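You operate a simulated robot arm through the tools that you are given. There is no shell and no other tool.

You run a simulated two-armed robot. Do the job below in one go: nothing can be reset, and whatever is moved stays where it is left.

TASK
Free the weigh table, switch on mains and air, and zero the weigher.
Fine: the orange lever goes to Free while the mains switch is still off; one press of Zero; the clear cover stays on; the dials and other keys stay as they are; Stop is free to press.

It is judged by the outcome, as a careful person would: the job done as asked, and still so three seconds after it is handed in. It fails if anything else is knocked over, pushed out of place, dropped, spilled or broken. A push-on lid holds only when it is set on centred and level and pressed home; a screw cap is set on level and turned clockwise until tight.

THE ROBOT
Two 7-joint arms with two-finger parallel grippers on one trunk that stands fixed in place. Base frame: the origin is at the foot of the trunk, x ahead of it, y to its left, z up; the work surface is at about z = 0.838. Units: m, rad, N and s.
The left shoulder is at [0.071, 0.156, 1.105], the right one opposite. Each reaches about 1.231 m from its shoulder. Payload 3.91 kg a hand.
Tool frame (each hand has its own): the origin (TCP) lies between the finger pads and is the grasp point; the fingertips stand 0.03 m ahead of it; z points along the fingers, y is the line along which they close. Largest opening 0.11 m; finger width 0.02, thickness 0.01; the body of the gripper, 0.048 by 0.112 m, starts 0.055 m behind the TCP.
Orientation is told as [roll, pitch, yaw] about the base's x, y, z axes, in that order, counted from this pose: with the fingers straight down and closing along the base's y, the tool's x points along the base's -x, its y along +y and its z along -z.

THE INTERFACE
- The arms move only by the tool jog_arm. It takes "left_steps", "right_steps" or both (then of equal length, played together; a hand with none holds still); each is a list of rows, each a list of 7 numbers: the shift along the base's x, y, z in m, then the turn, a rotation vector about the base's x, y, z in degrees, then the finger opening in m, from 0 to 0.11. In form: [[tx, ty, tz, rx, ry, rz, grip], ...]. A call has 1 to 20 rows; each row shifts and turns the commanded pose from where the row before left it. Rows are played at 5 a second. More than 0.05 m and 0.15 rad between two rows, or a gripper value outside its range, and nothing of the call is played. Where a pose cannot be reached the arm comes as near as it can. A force on the tool above 40 N (or 10 N above the force at the start of the call, whichever is more), or a blocked arm, ends the call early, and 0.2 s more pass. Each finger travels about 0.108 m/s and halts on what it meets, pressing with about 37 N; the grip force reading is that of the motor and also rises with nothing between the fingers. The clock runs only during rows and for 0.2 s after the last one: add rows that do not move to give the fingers time. It gives the time, the measured TCP pose, the force on the tool (base axes), the opening and the grip force at its end, in the units of the frame above (readings bear some noise), with the torque about the TCP (base axes, N m) and any sound that the robot's microphone picked up, and new pictures: "views" is both (left out), scene, wrist or none (wrist: the cameras of the hands that moved).
- Cameras (640 x 400 px; columns grow to the right, rows downward): "scene" is now at [0.1246, 0.0472, 1.3282]; the picture's right is [0.53, -0.85, 0.00], its down [-0.53, -0.33, -0.78] and it looks along [0.66, 0.42, -0.62] (base axes); focal length 257 px, centre (320, 200). "left" rides on the left gripper at [0.072, -0.017, -0.103] in its tool frame; the picture's right is [0.23, 0.97, 0.00], its down [-0.76, 0.18, -0.62] and it looks along [-0.61, 0.14, 0.78] (tool axes); focal length 222 px, centre (320, 200). "right" rides on the right gripper at [0.072, 0.017, -0.103] in its tool frame; the picture's right is [-0.23, 0.97, 0.00], its down [-0.76, -0.18, -0.62] and it looks along [-0.61, -0.14, 0.78] (tool axes); focal length 222 px, centre (320, 200). There is no depth. A picture from a camera that has moved, and an enlarged one, comes with that camera's place and axes in the base frame and with its lens.
- raise_lower(by): slides the trunk up (or, below 0, down) by that many m; the arms and the scene camera ride with it, the base frame stays. It gives what a move gives, with no picture.
- aim_head(pan, tilt): turns the head with the scene camera to pan (to the left, within 1.501 rad either way) and tilt (down, from -0.506 to 1.204), counted from straight ahead of the robot. It gives what a move gives, and a new picture of the scene camera.
- close_up(camera, box): a new picture of the part [left, top, right, bottom] of that camera's present view, enlarged. The clock stands still meanwhile.
- finish_job(): hands the job in; it is judged then, once.

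Places have to be worked out from the pictures, the camera data and where the tool is seen. Open the grippers and draw the arms clear of the work before you hand the job in, unless the task says otherwise.

The tools are called after "Call:" by a JSON object that holds its "fn" and its "kwargs". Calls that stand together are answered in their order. jog_arm: Moves the arms, as the interface text tells. Its arguments: {"type":"object","properties":{"left_steps":{"type":"array","items":{"type":"array","items":{"type":"number"}}},"right_steps":{"type":"array","items":{"type":"array","items":{"type":"number"}}},"views":{"type":"string","enum":["both","scene","wrist","none"]}},"required":[]} The other tools are called the same way: raise_lower (by) moves the trunk up or down; aim_head (pan, tilt) turns the head that bears the scene camera; close_up (camera, box) takes an enlarged picture of a part of a camera's view; finish_job () hands the job in.

At the start:

```text
t: 0.0
left_tcp_pos: [0.475, 0.5881, 1.1455]
left_tcp_rot: [-0.001, 0.001, 0.001]
left_contact_force: [0.2, 0.1, -0.3]
left_ft_torque: [0.0, 0.04, -0.07]
left_gripper_width: 0.1099
left_grasp_force: 0.0
right_tcp_pos: [0.9188, 0.055, 1.1042]
right_tcp_rot: [0.001, -0.001, -0.001]
right_contact_force: [0.6, -0.1, 0.1]
right_ft_torque: [-0.01, -0.03, 0.01]
right_gripper_width: 0.1098
right_grasp_force: 0.1
trunk travel left (down, up): [-0.55, 0.39]
head pan, tilt (commanded): [0.56, 0.668]
```

scene: 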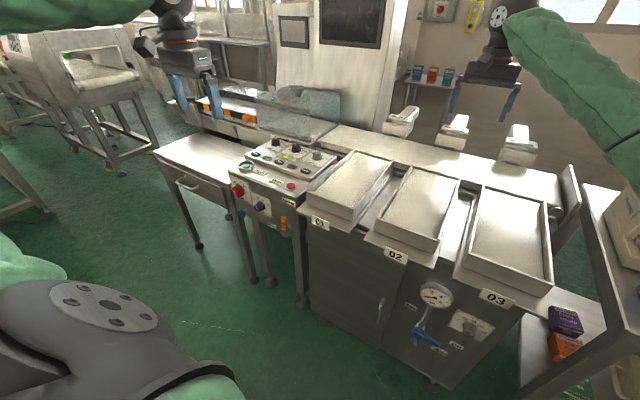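
right: 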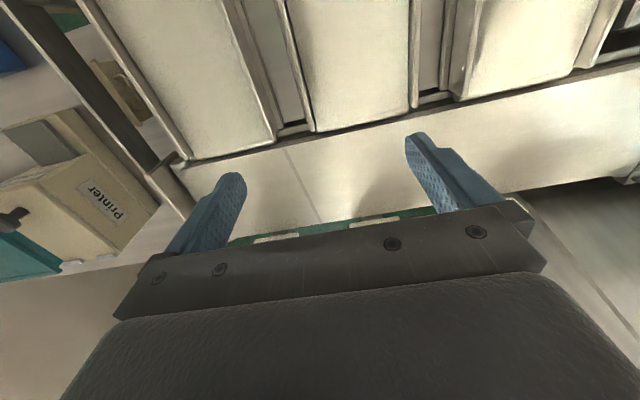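
left: 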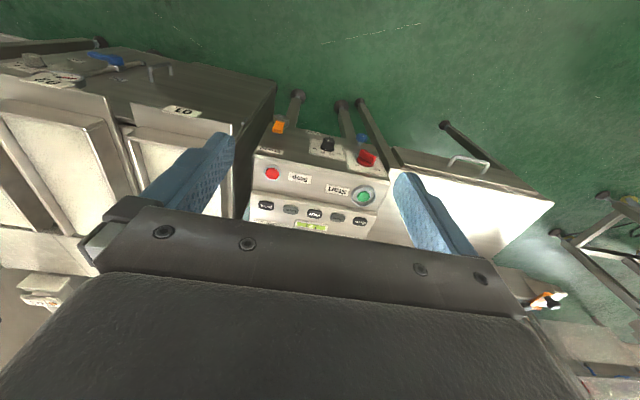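

I start by looking closely at the control console and the cabinet with the blue lever and gauge.

Call:
{"fn": "close_up", "kwargs": {"camera": "scene", "box": [220, 130, 350, 250]}}

Call:
{"fn": "close_up", "kwargs": {"camera": "scene", "box": [370, 260, 530, 370]}}

Call:
{"fn": "close_up", "kwargs": {"camera": "left", "box": [230, 90, 410, 250]}}

```text
3.33 times, centred on (285, 190) of scene
camera zoom: at [0.1246, 0.0472, 1.3282], right [0.53, -0.85, 0.0], down [-0.53, -0.33, -0.78], along [0.66, 0.42, -0.62], focal length 857 px, centre (437, 233)
```

zoom: 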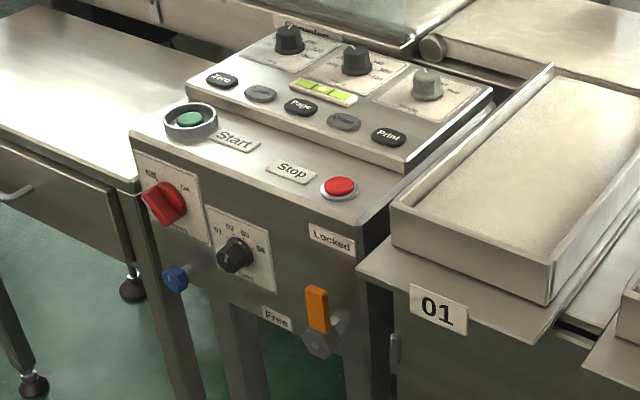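

```text
3.64 times, centred on (450, 315) of scene
camera zoom: at [0.1246, 0.0472, 1.3282], right [0.53, -0.85, 0.0], down [-0.53, -0.33, -0.78], along [0.66, 0.42, -0.62], focal length 935 px, centre (-153, -218)
```

zoom: 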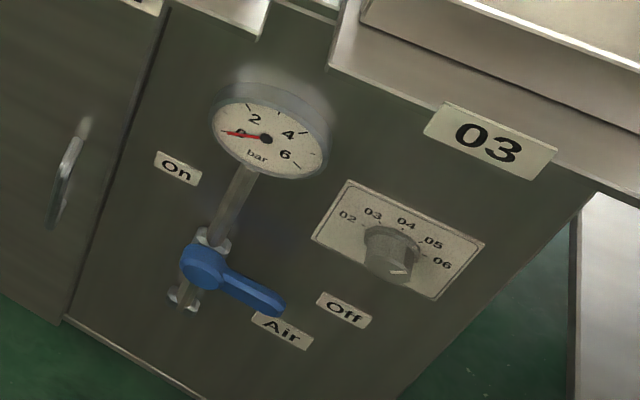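

```text
2.50 times, centred on (320, 170) of left
camera zoom: at [0.4024, 0.571, 1.2488], right [-0.23, 0.97, 0.0], down [0.76, 0.18, 0.62], along [0.61, 0.14, -0.78], focal length 555 px, centre (320, 275)
```

zoom: 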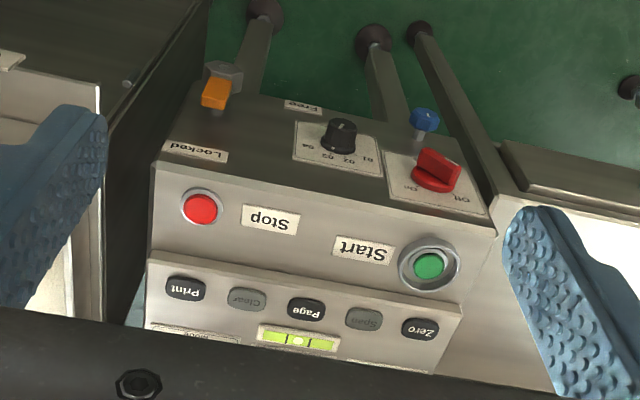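

The mains switch, orange lever and keys sit on a console at about x 0.62, y 0.5–0.8. The air valve is on the cabinet front, near y 0. I'll aim the head for better views of both.

Call:
{"fn": "aim_head", "kwargs": {"pan": 0.0, "tilt": 0.95}}

```text
t: 1.0
left_tcp_pos: [0.4757, 0.5874, 1.1454]
left_tcp_rot: [-0.001, 0.0, 0.0]
left_contact_force: [-0.1, -0.3, 0.8]
left_ft_torque: [0.04, -0.04, 0.02]
left_gripper_width: 0.1101
left_grasp_force: 0.0
right_tcp_pos: [0.919, 0.0552, 1.1031]
right_tcp_rot: [0.001, -0.001, 0.0]
right_contact_force: [0.1, 0.1, 0.3]
right_ft_torque: [-0.02, 0.0, 0.0]
right_gripper_width: 0.1101
right_grasp_force: 0.1
trunk travel left (down, up): [-0.55, 0.39]
head pan, tilt (commanded): [0.0, 0.949]
camera scene: at [0.1243, 0.0016, 1.3058], right [0.0, -1.0, 0.0], down [-0.81, 0.0, -0.58], along [0.58, 0.0, -0.81], focal length 257 px, centre (320, 200)
```

scene: 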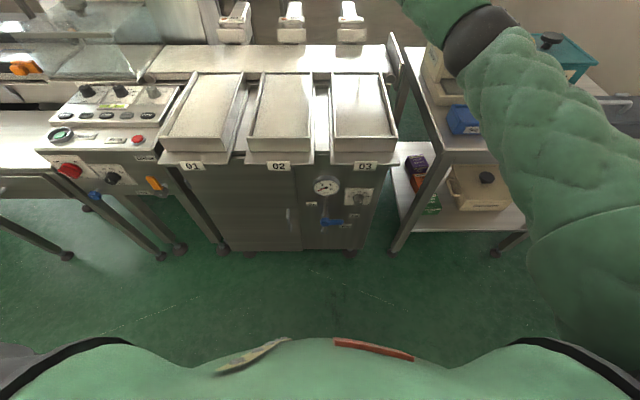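

Now a zoom on the valve and on the console from this view for triangulation.

Call:
{"fn": "close_up", "kwargs": {"camera": "scene", "box": [280, 150, 400, 240]}}

Call:
{"fn": "close_up", "kwargs": {"camera": "scene", "box": [20, 70, 200, 220]}}

Call:
{"fn": "aim_head", "kwargs": {"pan": 0.9, "tilt": 0.62}}

Call:
{"fn": "close_up", "kwargs": {"camera": "scene", "box": [220, 110, 420, 290]}}

```text
4.44 times, centred on (340, 195) of scene
camera zoom: at [0.1243, 0.0016, 1.3058], right [0.0, -1.0, 0.0], down [-0.81, 0.0, -0.58], along [0.58, 0.0, -0.81], focal length 1143 px, centre (231, 222)
```

zoom: 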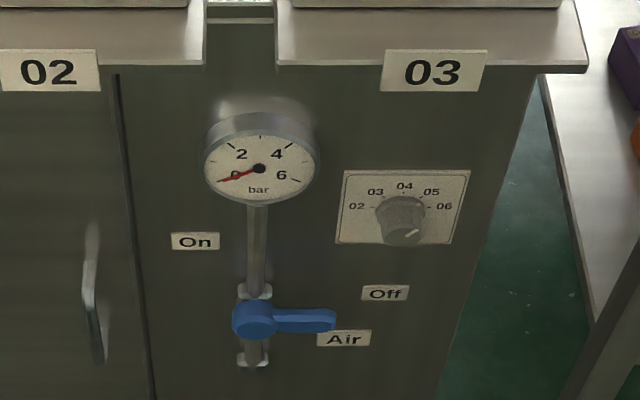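

```text
2.67 times, centred on (110, 145) of scene
camera zoom: at [0.1243, 0.0016, 1.3058], right [0.0, -1.0, 0.0], down [-0.81, 0.0, -0.58], along [0.58, 0.0, -0.81], focal length 686 px, centre (880, 347)
```

zoom: 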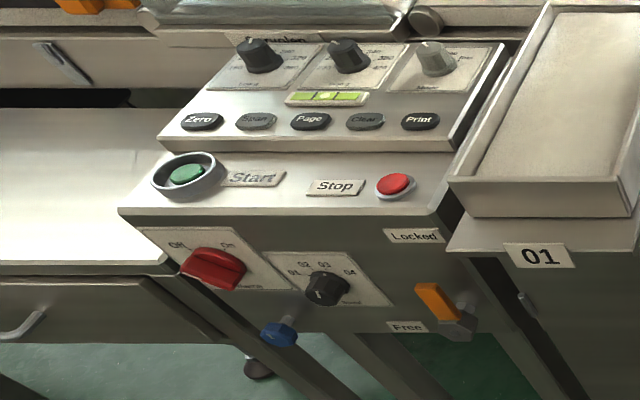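

```text
t: 2.2
left_tcp_pos: [0.4755, 0.5875, 1.1456]
left_tcp_rot: [-0.002, 0.0, 0.001]
left_contact_force: [-0.2, 1.3, 0.1]
left_ft_torque: [0.01, 0.02, -0.01]
left_gripper_width: 0.1099
left_grasp_force: 0.1
right_tcp_pos: [0.9201, 0.0563, 1.1036]
right_tcp_rot: [0.001, -0.001, 0.0]
right_contact_force: [-0.1, -0.1, -0.1]
right_ft_torque: [-0.01, 0.03, -0.01]
right_gripper_width: 0.1099
right_grasp_force: 0.1
trunk travel left (down, up): [-0.55, 0.39]
head pan, tilt (commanded): [0.901, 0.62]
camera scene: at [0.1062, 0.0703, 1.3324], right [0.78, -0.62, 0.0], down [-0.36, -0.46, -0.81], along [0.51, 0.64, -0.58], focal length 257 px, centre (320, 200)
```

scene: 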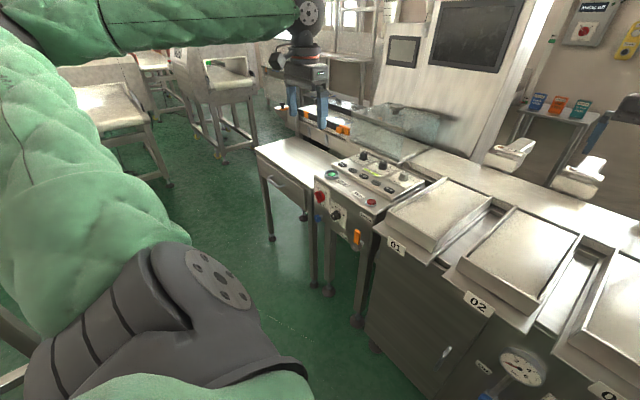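

```text
2.22 times, centred on (320, 200) of scene
camera zoom: at [0.1062, 0.0703, 1.3324], right [0.78, -0.62, 0.0], down [-0.36, -0.46, -0.81], along [0.51, 0.64, -0.58], focal length 572 px, centre (320, 200)
```

zoom: 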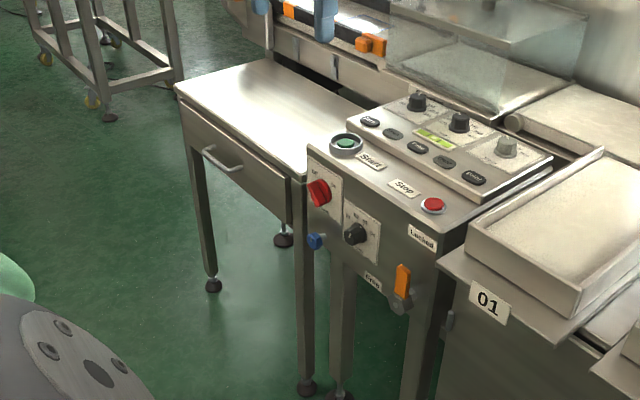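

The console front faces the robot, with Locked at the top and Free to the left of the lever hub. I'll lower the left hand in front of the console and tilt it 45° so the wrist camera looks straight at the panel, well short of touching it.

Call:
{"fn": "jog_arm", "kwargs": {"left_steps": [[-0.005, 0.007, -0.043, 0, -5, 0, 0.11], [-0.005, 0.007, -0.043, 0, -5, 0, 0.11], [-0.005, 0.007, -0.043, 0, -5, 0, 0.11], [-0.005, 0.007, -0.043, 0, -5, 0, 0.11], [-0.005, 0.007, -0.043, 0, -5, 0, 0.11], [-0.005, 0.007, -0.043, 0, -5, 0, 0.11], [-0.005, 0.007, -0.043, 0, -5, 0, 0.11], [-0.005, 0.007, -0.043, 0, -5, 0, 0.11], [-0.005, 0.007, -0.043, 0, -5, 0, 0.11], [0, 0, 0, 0, 0, 0, 0.11]]}}

```text
t: 4.4
left_tcp_pos: [0.4304, 0.65, 0.7594]
left_tcp_rot: [0.0, -0.784, 0.0]
left_contact_force: [-0.8, -0.1, 0.0]
left_ft_torque: [-0.01, 0.02, 0.0]
left_gripper_width: 0.1101
left_grasp_force: 0.1
right_tcp_pos: [0.919, 0.054, 1.103]
right_tcp_rot: [0.0, 0.0, -0.001]
right_contact_force: [0.3, -1.0, 0.0]
right_ft_torque: [0.01, -0.02, 0.02]
right_gripper_width: 0.1103
right_grasp_force: 0.0
trunk travel left (down, up): [-0.55, 0.39]
head pan, tilt (commanded): [0.901, 0.62]
camera scene: at [0.1063, 0.0692, 1.3325], right [0.78, -0.62, 0.0], down [-0.36, -0.45, -0.81], along [0.51, 0.64, -0.58], focal length 257 px, centre (320, 200)
camera left: at [0.3061, 0.6331, 0.7814], right [-0.16, 0.97, -0.16], down [0.1, 0.18, 0.98], along [0.98, 0.14, -0.12], focal length 222 px, centre (320, 200)
```

scene: 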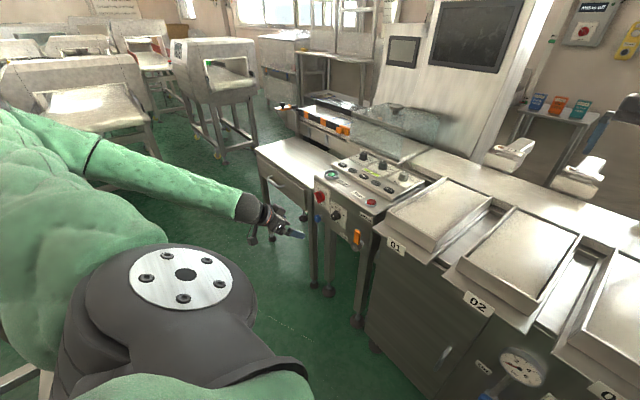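
left: 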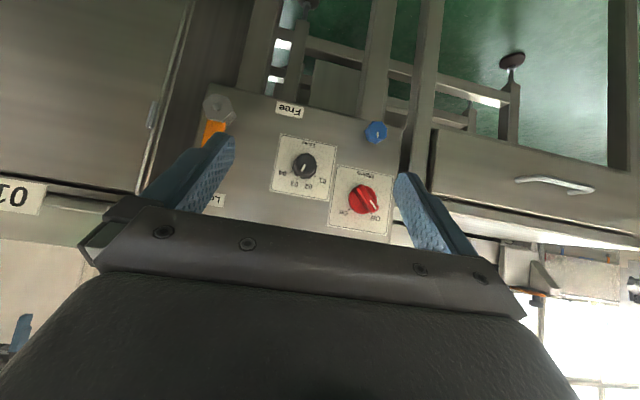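

The wrist view shows the panel upside down: the lever hub, mains knob and blue screw are all visible. I'll zoom in on it.

Call:
{"fn": "close_up", "kwargs": {"camera": "left", "box": [190, 80, 430, 230]}}

Call:
{"fn": "close_up", "kwargs": {"camera": "scene", "box": [290, 150, 400, 270]}}

```text
2.67 times, centred on (310, 155) of left
camera zoom: at [0.3061, 0.6331, 0.7814], right [-0.16, 0.97, -0.16], down [0.1, 0.18, 0.98], along [0.98, 0.14, -0.12], focal length 592 px, centre (347, 320)
```

zoom: 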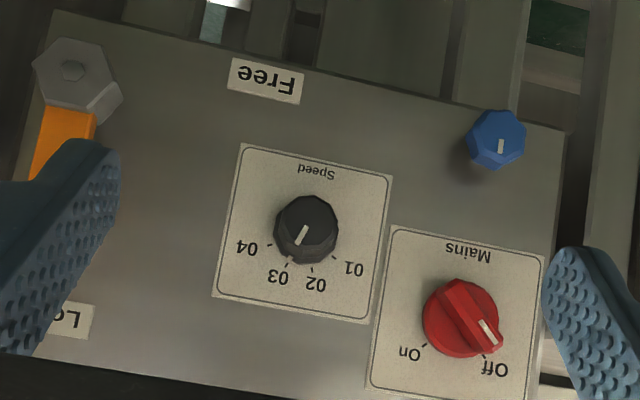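

```text
3.33 times, centred on (345, 210) of scene
camera zoom: at [0.1063, 0.0692, 1.3325], right [0.78, -0.62, 0.0], down [-0.36, -0.45, -0.81], along [0.51, 0.64, -0.58], focal length 857 px, centre (237, 167)
```

zoom: 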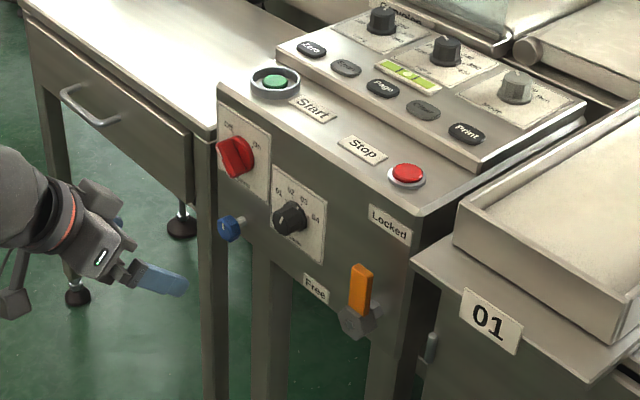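

Triangulating both views puts the lever hub near (0.628, 0.514, 0.640), with its handle pointing up to about z 0.73. The mains knob face is near (0.644, 0.750, 0.727) and the panel face near x 0.658. I'll close the left fingers, level them toward the panel and stop short to the right of the lever.

Call:
{"fn": "jog_arm", "kwargs": {"left_steps": [[0.011, -0.0225, -0.0075, 0, -5.625, 0, 0.05], [0.011, -0.0225, -0.0075, 0, -5.625, 0, 0.0], [0.011, -0.0225, -0.0075, 0, -5.625, 0, 0.0], [0.011, -0.0225, -0.0075, 0, -5.625, 0, 0.0], [0.011, -0.0225, -0.0075, 0, -5.625, 0, 0.0], [0.011, -0.0225, -0.0075, 0, -5.625, 0, 0.0], [0.011, -0.0225, -0.0075, 0, -5.625, 0, 0.0], [0.011, -0.0225, -0.0075, 0, -5.625, 0, 0.0], [0, 0, 0, 0, 0, 0, 0.0]]}}

```text
t: 6.4
left_tcp_pos: [0.5185, 0.4708, 0.7004]
left_tcp_rot: [-2.26, -1.571, 2.259]
left_contact_force: [0.3, -0.6, 0.3]
left_ft_torque: [-0.01, -0.01, -0.01]
left_gripper_width: 0.0
left_grasp_force: 36.8
right_tcp_pos: [0.9182, 0.0563, 1.104]
right_tcp_rot: [0.0, 0.002, 0.0]
right_contact_force: [0.0, -1.0, -0.3]
right_ft_torque: [0.01, 0.01, -0.01]
right_gripper_width: 0.1102
right_grasp_force: 0.1
trunk travel left (down, up): [-0.55, 0.39]
head pan, tilt (commanded): [0.901, 0.62]
camera scene: at [0.1058, 0.0701, 1.3325], right [0.78, -0.62, 0.0], down [-0.36, -0.46, -0.81], along [0.51, 0.64, -0.58], focal length 257 px, centre (320, 200)
camera left: at [0.4141, 0.4538, 0.6272], right [0.0, 0.97, -0.23], down [-0.62, 0.18, 0.76], along [0.78, 0.14, 0.61], focal length 222 px, centre (320, 200)
```

scene: 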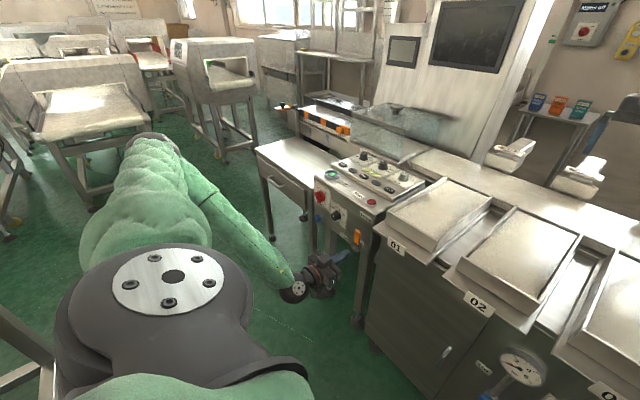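
left: 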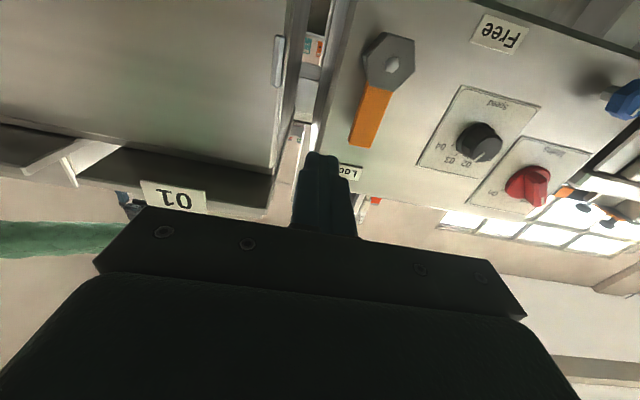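

The levelled view confirms the handle runs from the hub (z≈0.64) up to about z 0.72 at y≈0.514, with the closed fingers to its right. I'll advance the fingertips to lever depth, still short of the panel.

Call:
{"fn": "jog_arm", "kwargs": {"left_steps": [[0.025, 0.0, -0.002, 0, 0, 0, 0.0], [0.025, 0.0, -0.002, 0, 0, 0, 0.0], [0.025, 0.0, -0.001, 0, 0, 0, 0.0], [0.0185, 0.0, 0, 0, 0, 0, 0.0], [0, 0, 0, 0, 0, 0, 0.0]]}}

Call:
{"fn": "close_up", "kwargs": {"camera": "left", "box": [240, 0, 480, 200]}}

Call:
{"fn": "close_up", "kwargs": {"camera": "scene", "box": [290, 180, 420, 310]}}

```text
t: 7.6
left_tcp_pos: [0.6112, 0.4712, 0.6934]
left_tcp_rot: [-0.098, -1.57, 0.101]
left_contact_force: [-0.8, 0.2, 1.4]
left_ft_torque: [-0.01, -0.03, 0.0]
left_gripper_width: 0.0
left_grasp_force: 37.5
right_tcp_pos: [0.9187, 0.055, 1.1033]
right_tcp_rot: [0.0, 0.0, 0.0]
right_contact_force: [-0.5, -0.3, 0.7]
right_ft_torque: [0.0, 0.02, 0.01]
right_gripper_width: 0.1102
right_grasp_force: 0.1
trunk travel left (down, up): [-0.55, 0.39]
head pan, tilt (commanded): [0.901, 0.62]
camera scene: at [0.106, 0.0703, 1.3325], right [0.78, -0.62, 0.0], down [-0.36, -0.46, -0.81], along [0.51, 0.64, -0.58], focal length 257 px, centre (320, 200)
camera left: at [0.508, 0.4542, 0.6211], right [0.0, 0.97, -0.23], down [-0.62, 0.18, 0.76], along [0.78, 0.14, 0.61], focal length 222 px, centre (320, 200)
```

scene: 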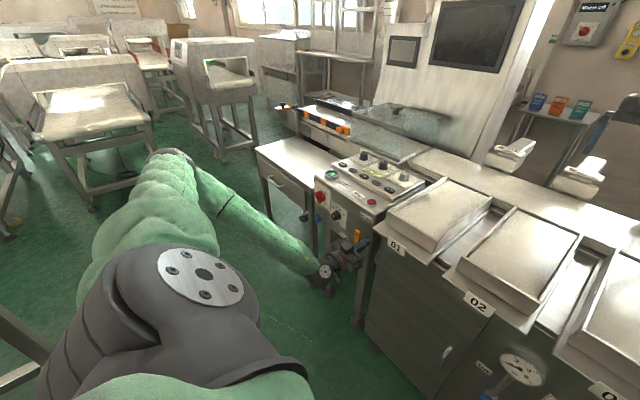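
left: 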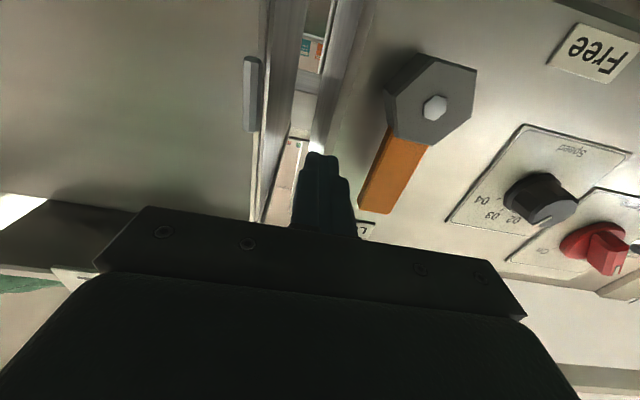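

```text
2.00 times, centred on (360, 100) of left
camera zoom: at [0.508, 0.4542, 0.6211], right [0.0, 0.97, -0.23], down [-0.62, 0.18, 0.76], along [0.78, 0.14, 0.61], focal length 444 px, centre (240, 400)
```

zoom: 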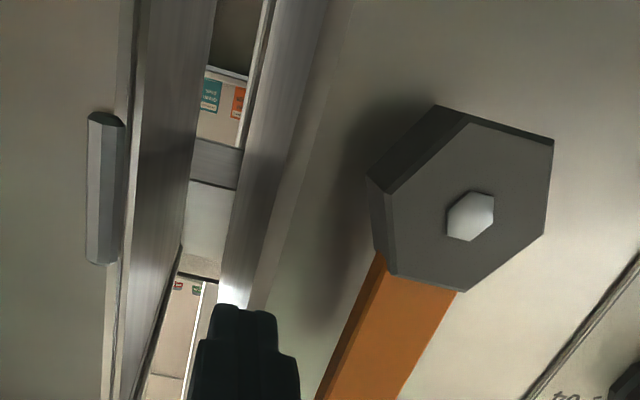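

```text
3.08 times, centred on (355, 245) of scene
camera zoom: at [0.106, 0.0703, 1.3325], right [0.78, -0.62, 0.0], down [-0.36, -0.46, -0.81], along [0.51, 0.64, -0.58], focal length 791 px, centre (212, 62)
```

zoom: 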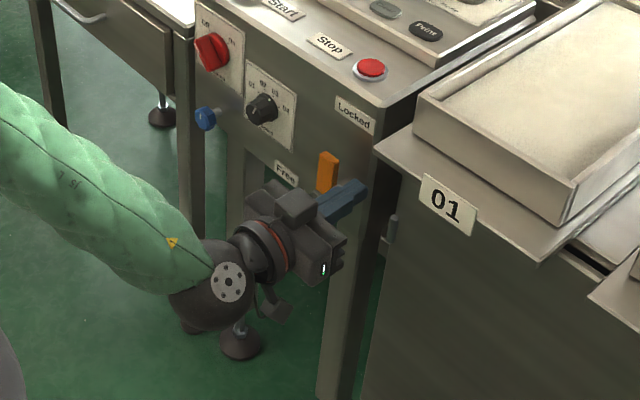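

The tips are at lever depth (x≈0.64) just to the right of the handle and clear of everything. I'll push the handle left along its arc and check at about 45°.

Call:
{"fn": "jog_arm", "kwargs": {"left_steps": [[0, 0.0108, 0, 0, 0, 0, 0.0], [0, 0.0108, 0, 0, 0, 0, 0.0], [0, 0.0074, 0.0018, 0, 0, 0, 0.0], [0, 0.0073, 0.0018, 0, 0, 0, 0.0], [0, 0.0075, 0, 0, 0, 0, 0.0], [0, 0.0075, 0, 0, 0, 0, 0.0], [0, 0.0073, -0.0021, 0, 0, 0, 0.0], [0, 0.0073, -0.0021, 0, 0, 0, 0.0]]}}

```text
t: 9.4
left_tcp_pos: [0.6117, 0.5373, 0.691]
left_tcp_rot: [-0.239, -1.57, 0.241]
left_contact_force: [-0.2, -0.3, -0.1]
left_ft_torque: [0.02, -0.01, -0.02]
left_gripper_width: 0.0001
left_grasp_force: 36.9
right_tcp_pos: [0.9193, 0.0543, 1.1025]
right_tcp_rot: [0.0, -0.001, 0.001]
right_contact_force: [0.3, 0.2, -0.7]
right_ft_torque: [0.0, -0.01, 0.02]
right_gripper_width: 0.11
right_grasp_force: 0.0
trunk travel left (down, up): [-0.55, 0.39]
head pan, tilt (commanded): [0.901, 0.62]
camera scene: at [0.106, 0.0705, 1.3324], right [0.78, -0.62, 0.0], down [-0.36, -0.46, -0.81], along [0.51, 0.64, -0.58], focal length 257 px, centre (320, 200)
camera left: at [0.5078, 0.5208, 0.6204], right [0.0, 0.97, -0.23], down [-0.62, 0.18, 0.76], along [0.78, 0.14, 0.61], focal length 222 px, centre (320, 200)
```

scene: 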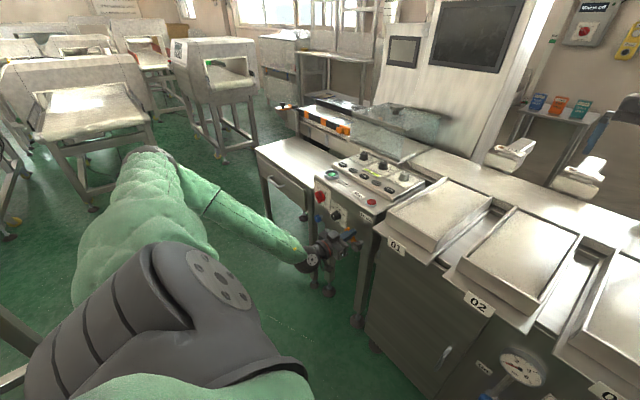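
left: 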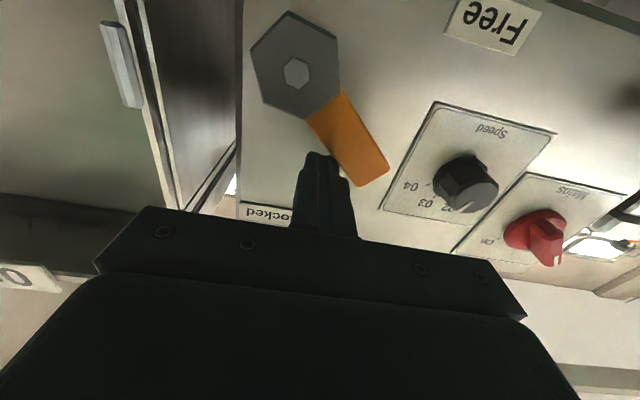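

The lever follows freely and is now at about 45°. I'll continue along the arc to horizontal, toward Free.

Call:
{"fn": "jog_arm", "kwargs": {"left_steps": [[0, 0.0065, -0.0039, 0, 0, 0, 0.0], [0, 0.0064, -0.0039, 0, 0, 0, 0.0], [0, 0.0053, -0.0054, 0, 0, 0, 0.0], [0, 0.0052, -0.0055, 0, 0, 0, 0.0], [0, 0.0036, -0.0066, 0, 0, 0, 0.0], [0, 0.0036, -0.0066, 0, 0, 0, 0.0]]}}

Call:
{"fn": "close_up", "kwargs": {"camera": "left", "box": [200, 0, 520, 200]}}

```text
t: 10.5
left_tcp_pos: [0.6112, 0.5564, 0.6781]
left_tcp_rot: [-2.765, -1.561, 2.76]
left_contact_force: [-13.4, -18.8, 25.3]
left_ft_torque: [0.07, -0.34, -0.19]
left_gripper_width: 0.0002
left_grasp_force: 37.2
right_tcp_pos: [0.9178, 0.055, 1.1063]
right_tcp_rot: [-0.001, -0.001, -0.001]
right_contact_force: [-0.1, -0.3, -0.3]
right_ft_torque: [-0.05, 0.04, 0.01]
right_gripper_width: 0.1098
right_grasp_force: 0.0
trunk travel left (down, up): [-0.55, 0.39]
head pan, tilt (commanded): [0.901, 0.62]
stopped in row 5 (left hand): the force on the tool passed its limit at 46 N (the readings are from after the stop); the commanded pose is now the measured one
camera scene: at [0.104, 0.0693, 1.333], right [0.78, -0.62, 0.0], down [-0.36, -0.45, -0.81], along [0.51, 0.64, -0.58], focal length 257 px, centre (320, 200)
camera left: at [0.5085, 0.5394, 0.6053], right [0.01, 0.97, -0.23], down [-0.63, 0.19, 0.75], along [0.78, 0.14, 0.61], focal length 222 px, centre (320, 200)
```

scene: 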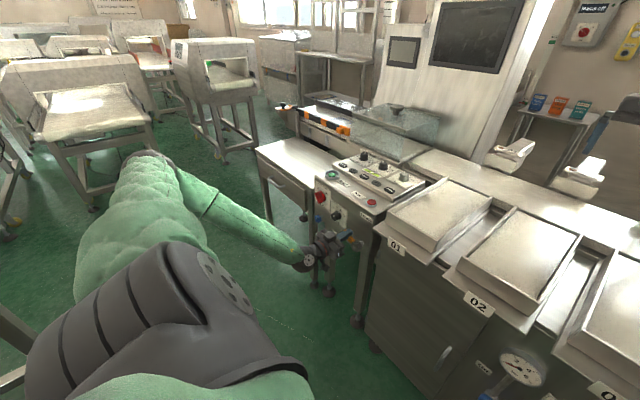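
left: 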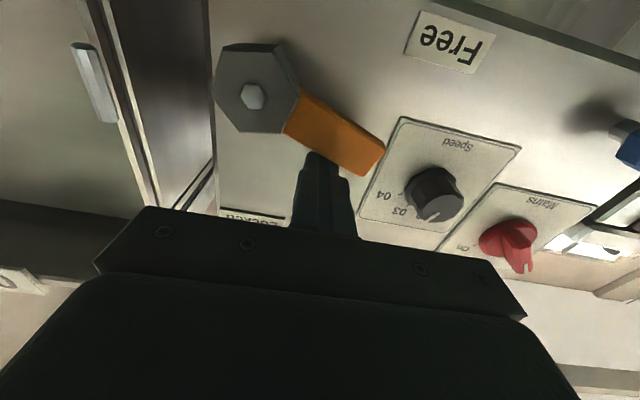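

```text
2.00 times, centred on (360, 100) of left
camera zoom: at [0.5085, 0.5394, 0.6053], right [0.01, 0.97, -0.23], down [-0.63, 0.19, 0.75], along [0.78, 0.14, 0.61], focal length 444 px, centre (240, 400)
```

zoom: 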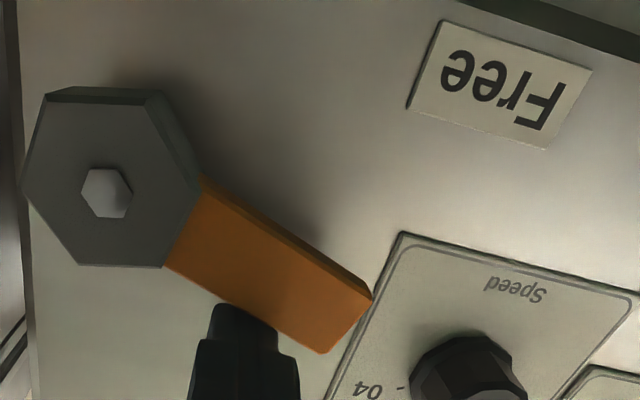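

The push was stopped by about 46 N with the lever at roughly 72°. I'll back the finger off slightly and look at whether this is the lever's stop.

Call:
{"fn": "jog_arm", "kwargs": {"left_steps": [[0, -0.006, 0.012, 0, 0, 0, 0.0], [-0.02, -0.006, 0.012, 0, 0, 0, 0.0], [-0.03, 0, 0.0, 0, 0, 0, 0.0], [-0.04, 0, -0.02, 0, 0, 0, 0.0], [0, 0, 0, 0, 0, 0, 0.0]]}}

Call:
{"fn": "close_up", "kwargs": {"camera": "left", "box": [200, 0, 520, 200]}}

Call:
{"fn": "close_up", "kwargs": {"camera": "scene", "box": [290, 160, 420, 290]}}

```text
t: 11.7
left_tcp_pos: [0.5216, 0.5466, 0.6784]
left_tcp_rot: [-2.548, -1.566, 2.545]
left_contact_force: [0.0, -0.2, 0.2]
left_ft_torque: [0.01, 0.01, -0.01]
left_gripper_width: 0.0
left_grasp_force: 36.8
right_tcp_pos: [0.92, 0.0553, 1.1034]
right_tcp_rot: [0.0, 0.0, 0.0]
right_contact_force: [0.0, 0.6, -0.2]
right_ft_torque: [0.01, 0.05, 0.01]
right_gripper_width: 0.1101
right_grasp_force: 0.1
trunk travel left (down, up): [-0.55, 0.39]
head pan, tilt (commanded): [0.901, 0.62]
camera scene: at [0.1065, 0.0702, 1.3324], right [0.78, -0.62, 0.0], down [-0.36, -0.46, -0.81], along [0.51, 0.64, -0.58], focal length 257 px, centre (320, 200)
camera left: at [0.4181, 0.53, 0.6052], right [0.01, 0.97, -0.23], down [-0.63, 0.18, 0.76], along [0.78, 0.14, 0.61], focal length 222 px, centre (320, 200)
```

scene: 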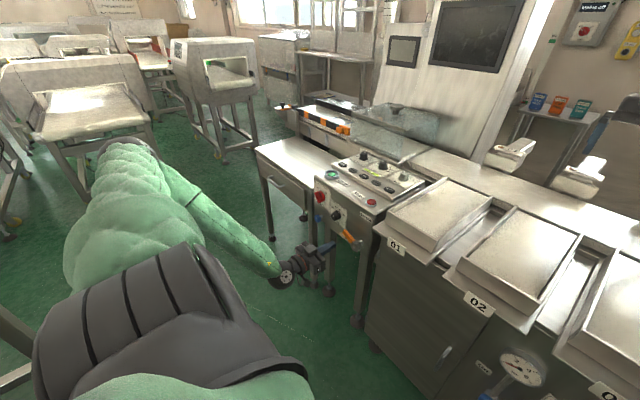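
left: 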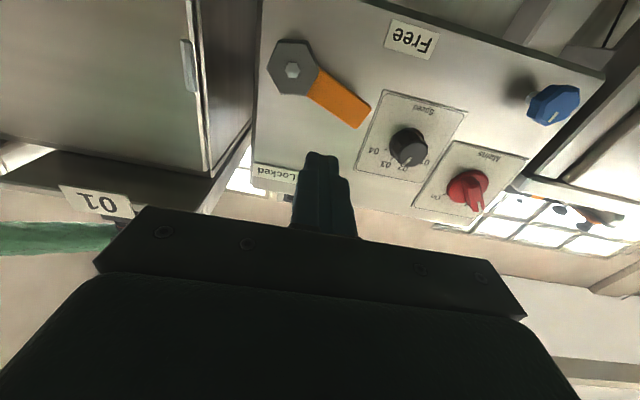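

```text
2.00 times, centred on (360, 100) of left
camera zoom: at [0.4181, 0.53, 0.6052], right [0.01, 0.97, -0.23], down [-0.63, 0.18, 0.76], along [0.78, 0.14, 0.61], focal length 444 px, centre (240, 400)
```

zoom: 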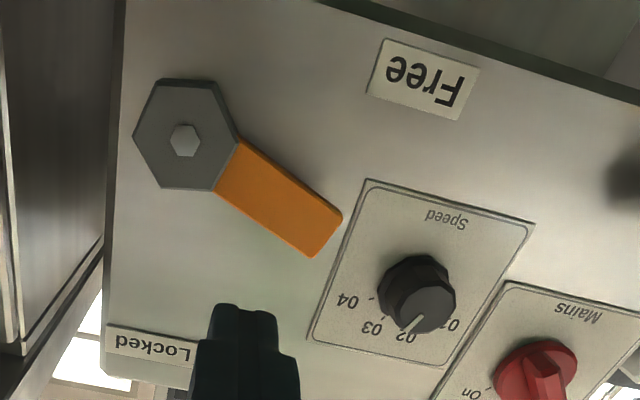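

```text
3.08 times, centred on (355, 225) of scene
camera zoom: at [0.1065, 0.0702, 1.3324], right [0.78, -0.62, 0.0], down [-0.36, -0.46, -0.81], along [0.51, 0.64, -0.58], focal length 791 px, centre (212, 123)
```

zoom: 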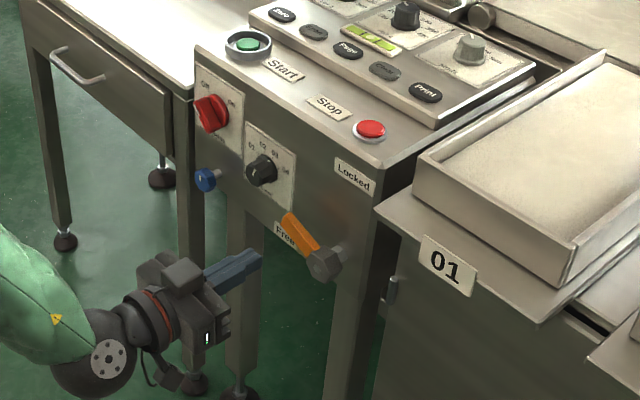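

The lever stays at about 71° after release, so it neither sprang back nor clearly reached its end. I'll re-engage nearer the handle tip, for more leverage, and press gently along the arc to tell a stop from friction.

Call:
{"fn": "jog_arm", "kwargs": {"left_steps": [[0, 0.0135, 0.0112, 0, 0, 0, 0.0], [0.03, 0, 0, 0, 0, 0, 0.0], [0.03, 0, 0, 0, 0, 0, 0.0], [0.03, 0, 0, 0, 0, 0, 0.0], [0, 0.0016, -0.0047, 0, 0, 0, 0.0], [0, 0.0016, -0.0047, 0, 0, 0, 0.0], [0, 0.0013, -0.0038, 0, 0, 0, 0.0], [0, 0.0013, -0.0038, 0, 0, 0, 0.0], [0, 0.001, -0.0038, 0, 0, 0, 0.0], [0, 0.001, -0.0038, 0, 0, 0, 0.0]], "views": "wrist"}}

Call:
{"fn": "close_up", "kwargs": {"camera": "left", "box": [200, 0, 520, 200]}}

```text
t: 13.5
left_tcp_pos: [0.613, 0.563, 0.682]
left_tcp_rot: [-3.087, -1.553, 3.083]
left_contact_force: [-21.4, -10.7, 26.4]
left_ft_torque: [0.15, -0.25, -0.03]
left_gripper_width: 0.0
left_grasp_force: 37.3
right_tcp_pos: [0.9159, 0.0548, 1.1062]
right_tcp_rot: [0.002, -0.001, -0.001]
right_contact_force: [-0.2, 1.5, -0.2]
right_ft_torque: [-0.04, 0.0, -0.04]
right_gripper_width: 0.11
right_grasp_force: 0.0
trunk travel left (down, up): [-0.55, 0.39]
head pan, tilt (commanded): [0.901, 0.62]
stopped in row 9 (left hand): the force on the tool passed its limit at 43 N (the readings are from after the stop); the commanded pose is now the measured one
camera left: at [0.5105, 0.5477, 0.6072], right [0.01, 0.97, -0.23], down [-0.64, 0.18, 0.75], along [0.77, 0.14, 0.62], focal length 222 px, centre (320, 200)
```

left: 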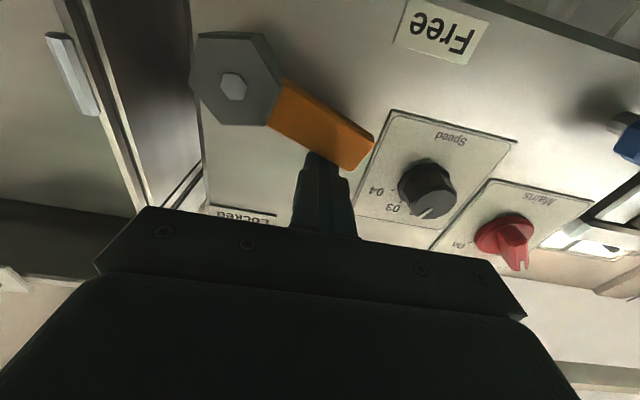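

```text
2.00 times, centred on (360, 100) of left
camera zoom: at [0.5105, 0.5477, 0.6072], right [0.01, 0.97, -0.23], down [-0.64, 0.18, 0.75], along [0.77, 0.14, 0.62], focal length 444 px, centre (240, 400)
```

zoom: 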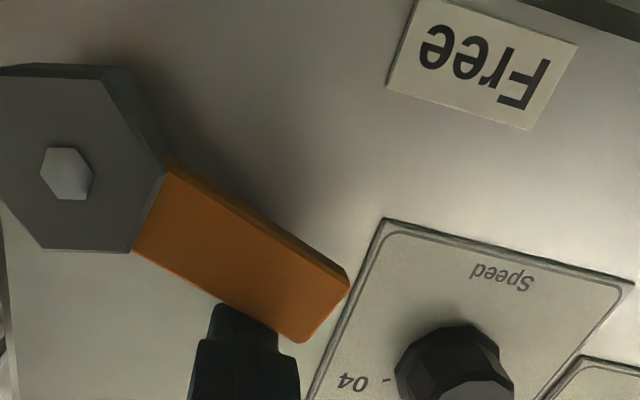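

Both pushes stop at the same angle (about 70°), and the torque reading shows contact only on the handle, so this looks like the lever's end stop at Free. I'll back away and move in front of the mains knob with the fingers open and rolled −45°, square to the knob's bar.

Call:
{"fn": "jog_arm", "kwargs": {"left_steps": [[0, -0.003, 0.009, 0, 1, 0, 0.0], [-0.03, -0.002, 0.006, 0, 0, 0, 0.0], [-0.03, 0, 0, 0, 0, 0, 0.0], [-0.03, 0, 0, 0, 0, 0, 0.0], [0, 0.024, 0.003, -5.625, 0, 0, 0.02], [0, 0.024, 0.003, -5.625, 0, 0, 0.04], [0, 0.024, 0.003, -5.625, 0, 0, 0.06], [0, 0.024, 0.003, -5.625, 0, 0, 0.06], [0, 0.024, 0.003, -5.625, 0, 0, 0.06], [0, 0.024, 0.003, -5.625, 0, 0, 0.06], [0, 0.024, 0.003, -5.625, 0, 0, 0.06], [0, 0.024, 0.003, -5.625, 0, 0, 0.06], [0, 0, 0, 0, 0, 0, 0.06]]}}

Call:
{"fn": "close_up", "kwargs": {"camera": "scene", "box": [280, 150, 410, 280]}}

Call:
{"fn": "close_up", "kwargs": {"camera": "left", "box": [160, 0, 480, 200]}}

```text
t: 16.3
left_tcp_pos: [0.5214, 0.6392, 0.7093]
left_tcp_rot: [-1.555, -1.283, 1.552]
left_contact_force: [1.0, -0.2, 0.0]
left_ft_torque: [-0.03, -0.03, 0.0]
left_gripper_width: 0.06
left_grasp_force: 0.0
left hand out of reach, approached as far as the arm can: row 8, 9, 10, 11, 12
right_tcp_pos: [0.9191, 0.0559, 1.1044]
right_tcp_rot: [-0.001, -0.002, 0.001]
right_contact_force: [0.8, -0.2, 0.4]
right_ft_torque: [0.01, 0.02, 0.03]
right_gripper_width: 0.1099
right_grasp_force: 0.1
trunk travel left (down, up): [-0.55, 0.39]
head pan, tilt (commanded): [0.901, 0.62]
camera scene: at [0.1058, 0.0706, 1.3324], right [0.78, -0.62, 0.0], down [-0.36, -0.46, -0.81], along [0.51, 0.64, -0.58], focal length 257 px, centre (320, 200)
camera left: at [0.417, 0.6031, 0.6445], right [0.0, 0.87, -0.5], down [-0.62, 0.39, 0.68], along [0.79, 0.31, 0.54], focal length 222 px, centre (320, 200)
```

scene: 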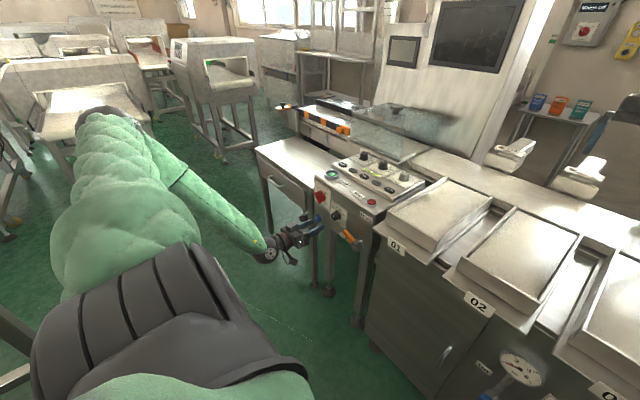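
left: 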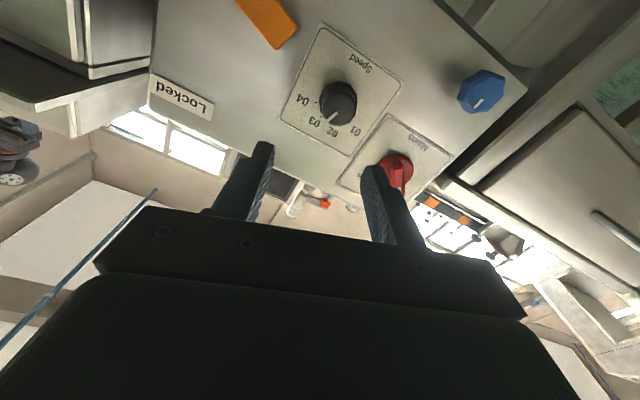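

```text
3.08 times, centred on (345, 215) of scene
camera zoom: at [0.1058, 0.0706, 1.3324], right [0.78, -0.62, 0.0], down [-0.36, -0.46, -0.81], along [0.51, 0.64, -0.58], focal length 791 px, centre (243, 154)
```

zoom: 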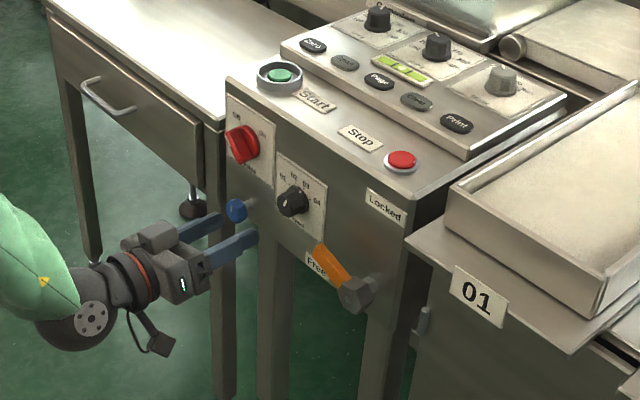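

```text
2.00 times, centred on (320, 100) of left
camera zoom: at [0.417, 0.6031, 0.6445], right [0.0, 0.87, -0.5], down [-0.62, 0.39, 0.68], along [0.79, 0.31, 0.54], focal length 444 px, centre (320, 400)
```

zoom: 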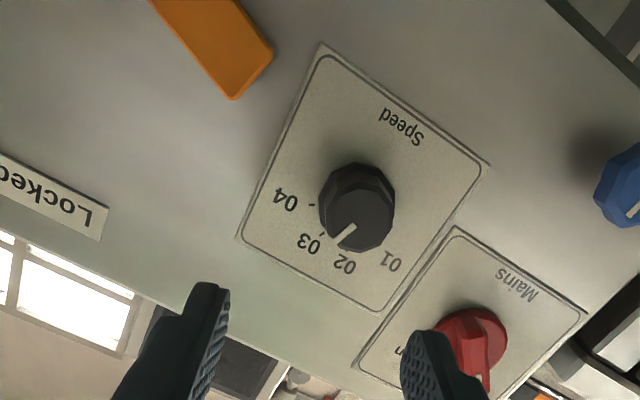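

The wrist ran into its limit at about −17° of roll and the hand stopped at y≈0.64. I'll undo the roll and see where the hand settles; closing level fingers on the bar should turn it partway anyway, in the right direction.

Call:
{"fn": "jog_arm", "kwargs": {"left_steps": [[0, 0, 0, 7.5, 0, 0, 0.06], [0, 0, 0, 7.5, 0, 0, 0.06], [0, 0, 0, 7.5, 0, 0, 0.06], [0, 0, 0, 7.5, 0, 0, 0.06], [0, 0, 0, 7.5, 0, 0, 0.06], [0, 0, 0, 7.5, 0, 0, 0.06], [0, 0, 0, 0, 0, 0, 0.06]]}}

```text
t: 17.9
left_tcp_pos: [0.5223, 0.6392, 0.7087]
left_tcp_rot: [1.561, -1.072, -1.56]
left_contact_force: [-0.8, 0.0, 0.0]
left_ft_torque: [0.02, -0.04, 0.01]
left_gripper_width: 0.0599
left_grasp_force: 0.1
right_tcp_pos: [0.9195, 0.0548, 1.1039]
right_tcp_rot: [0.0, -0.001, 0.0]
right_contact_force: [-0.1, -0.1, 0.3]
right_ft_torque: [-0.01, 0.0, 0.01]
right_gripper_width: 0.1099
right_grasp_force: 0.1
trunk travel left (down, up): [-0.55, 0.39]
head pan, tilt (commanded): [0.901, 0.62]
camera scene: at [0.1061, 0.0704, 1.3324], right [0.78, -0.62, 0.0], down [-0.36, -0.46, -0.81], along [0.51, 0.64, -0.58], focal length 257 px, centre (320, 200)
camera left: at [0.4176, 0.6591, 0.6371], right [0.0, 0.96, 0.27], down [-0.62, -0.21, 0.76], along [0.79, -0.17, 0.6], focal length 222 px, centre (320, 200)
```

scene: 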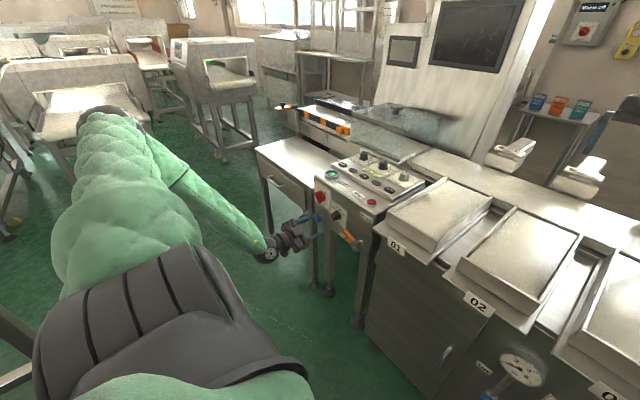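
left: 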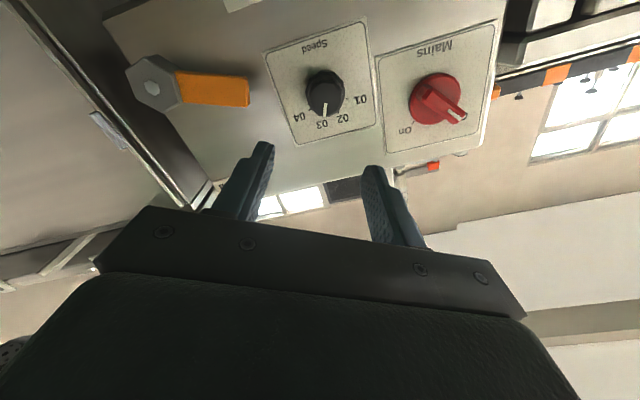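

The commanded pose resets to wherever the arm reaches, so the hand is now rolled to +28.5°. I'll move sideways toward the knob and take the roll back gradually to find the actual limit.

Call:
{"fn": "jog_arm", "kwargs": {"left_steps": [[0, 0.0185, 0.002, 0, 0, 0, 0.06], [0, 0.0185, 0.002, 0, 0, 0, 0.06], [0, 0.0185, 0.002, 0, 0, 0, 0.06], [0, 0.0185, 0.002, 0, 0, 0, 0.06], [0, 0.0185, 0.002, 0, 0, 0, 0.06], [0, 0.0185, 0.002, 0, 0, 0, 0.06], [0, 0, 0, -5, 0, 0, 0.06], [0, 0, 0, -5, 0, 0, 0.06], [0, 0, 0, -5, 0, 0, 0.06], [0, 0, 0, -5, 0, 0, 0.06], [0, 0, 0, -5, 0, 0, 0.06], [0, 0, 0, -5, 0, 0, 0.06], [0, 0, 0, 0, 0, 0, 0.06]]}}

Call:
{"fn": "close_up", "kwargs": {"camera": "left", "box": [200, 20, 520, 220]}}

```text
t: 20.7
left_tcp_pos: [0.5223, 0.7501, 0.7209]
left_tcp_rot: [-1.374, -1.542, 1.372]
left_contact_force: [0.1, -0.7, -0.3]
left_ft_torque: [-0.01, -0.03, -0.01]
left_gripper_width: 0.06
left_grasp_force: 0.1
right_tcp_pos: [0.9187, 0.0548, 1.1027]
right_tcp_rot: [0.001, 0.0, 0.001]
right_contact_force: [-0.2, 0.1, 0.4]
right_ft_torque: [0.01, 0.02, -0.01]
right_gripper_width: 0.1099
right_grasp_force: 0.1
trunk travel left (down, up): [-0.55, 0.39]
head pan, tilt (commanded): [0.901, 0.62]
camera scene: at [0.1062, 0.0703, 1.3324], right [0.78, -0.62, 0.0], down [-0.36, -0.46, -0.81], along [0.51, 0.64, -0.58], focal length 257 px, centre (320, 200)
camera left: at [0.418, 0.7315, 0.6488], right [0.0, 0.97, -0.25], down [-0.62, 0.2, 0.76], along [0.79, 0.16, 0.6], focal length 222 px, centre (320, 200)
```

scene: 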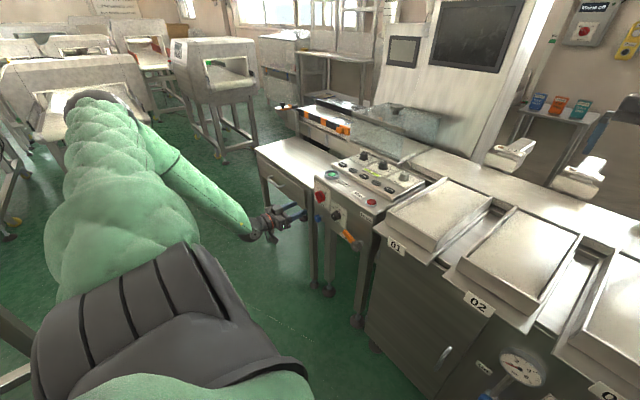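
left: 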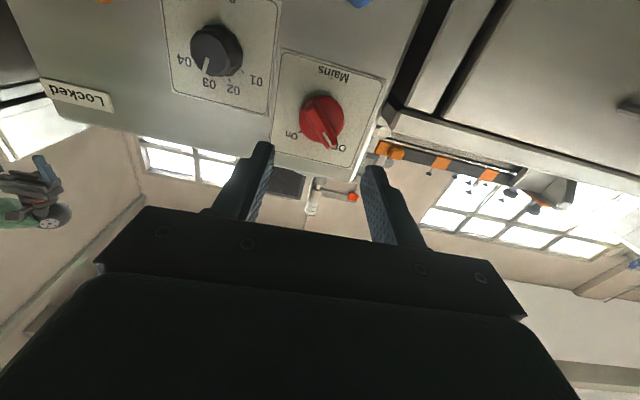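

```text
2.00 times, centred on (360, 120) of left
camera zoom: at [0.418, 0.7315, 0.6488], right [0.0, 0.97, -0.25], down [-0.62, 0.2, 0.76], along [0.79, 0.16, 0.6], focal length 444 px, centre (240, 360)
```

zoom: 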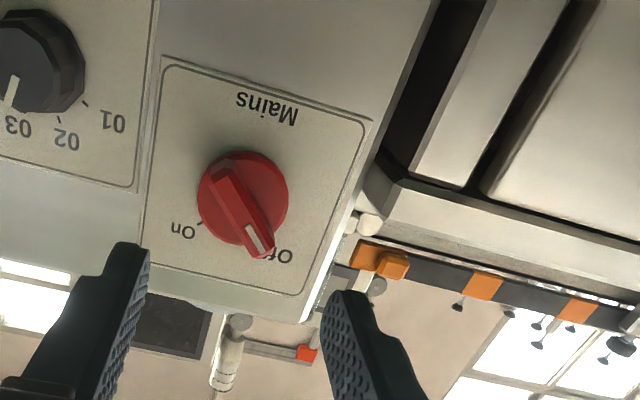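

The hand now sits in front of the mains knob: y≈0.752 and z≈0.724, with the bar pointing to Off. I'll zoom in from the head camera to judge how far the knob stands out from the panel.

Call:
{"fn": "close_up", "kwargs": {"camera": "scene", "box": [300, 170, 350, 220]}}

Call:
{"fn": "close_up", "kwargs": {"camera": "left", "box": [280, 80, 380, 160]}}

```text
8.00 times, centred on (325, 195) of scene
camera zoom: at [0.1062, 0.0703, 1.3324], right [0.78, -0.62, 0.0], down [-0.36, -0.46, -0.81], along [0.51, 0.64, -0.58], focal length 2057 px, centre (280, 240)
```

zoom: 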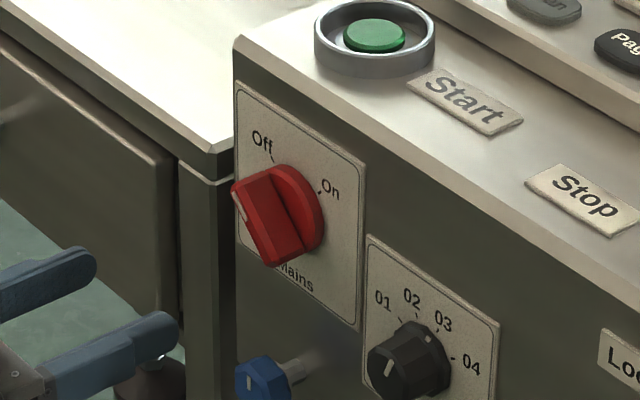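

```text
5.00 times, centred on (330, 120) of left
camera zoom: at [0.418, 0.7315, 0.6488], right [0.0, 0.97, -0.25], down [-0.62, 0.2, 0.76], along [0.79, 0.16, 0.6], focal length 1111 px, centre (270, 600)
```

zoom: 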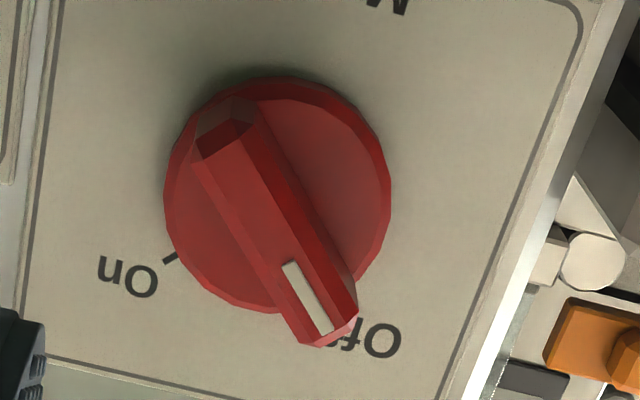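

The bar stands about 2 cm proud of the disc, so the fingers can grip it properly. I'll first test at this standoff whether the −45° roll is reachable, while centring on the knob.

Call:
{"fn": "jog_arm", "kwargs": {"left_steps": [[0, 0.001, 0.001, -7, 0, 0, 0.06], [0, 0.001, 0.001, -7, 0, 0, 0.06], [0, 0, 0.001, -7, 0, 0, 0.06], [0, 0, 0, -7, 0, 0, 0.06], [0, 0, 0, -7, 0, 0, 0.06], [0, 0, 0, -7, 0, 0, 0.06], [0, 0, 0, 0, 0, 0, 0.06]], "views": "wrist"}}

```text
t: 22.3
left_tcp_pos: [0.5232, 0.7493, 0.7213]
left_tcp_rot: [-1.38, -1.542, 1.379]
left_contact_force: [-1.3, -0.8, 0.6]
left_ft_torque: [0.05, -0.01, 0.03]
left_gripper_width: 0.06
left_grasp_force: 0.0
left hand out of reach, approached as far as the arm can: row 1, 2, 3, 4, 5, 6
right_tcp_pos: [0.919, 0.0557, 1.1029]
right_tcp_rot: [0.0, 0.001, -0.001]
right_contact_force: [-0.2, 0.3, -0.2]
right_ft_torque: [0.03, 0.02, 0.03]
right_gripper_width: 0.11
right_grasp_force: 0.1
trunk travel left (down, up): [-0.55, 0.39]
head pan, tilt (commanded): [0.901, 0.62]
camera left: at [0.418, 0.7316, 0.6489], right [0.0, 0.97, -0.25], down [-0.62, 0.2, 0.76], along [0.79, 0.16, 0.6], focal length 222 px, centre (320, 200)
```

left: 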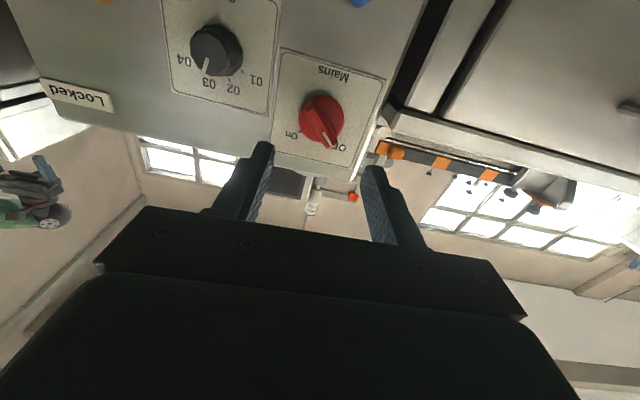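

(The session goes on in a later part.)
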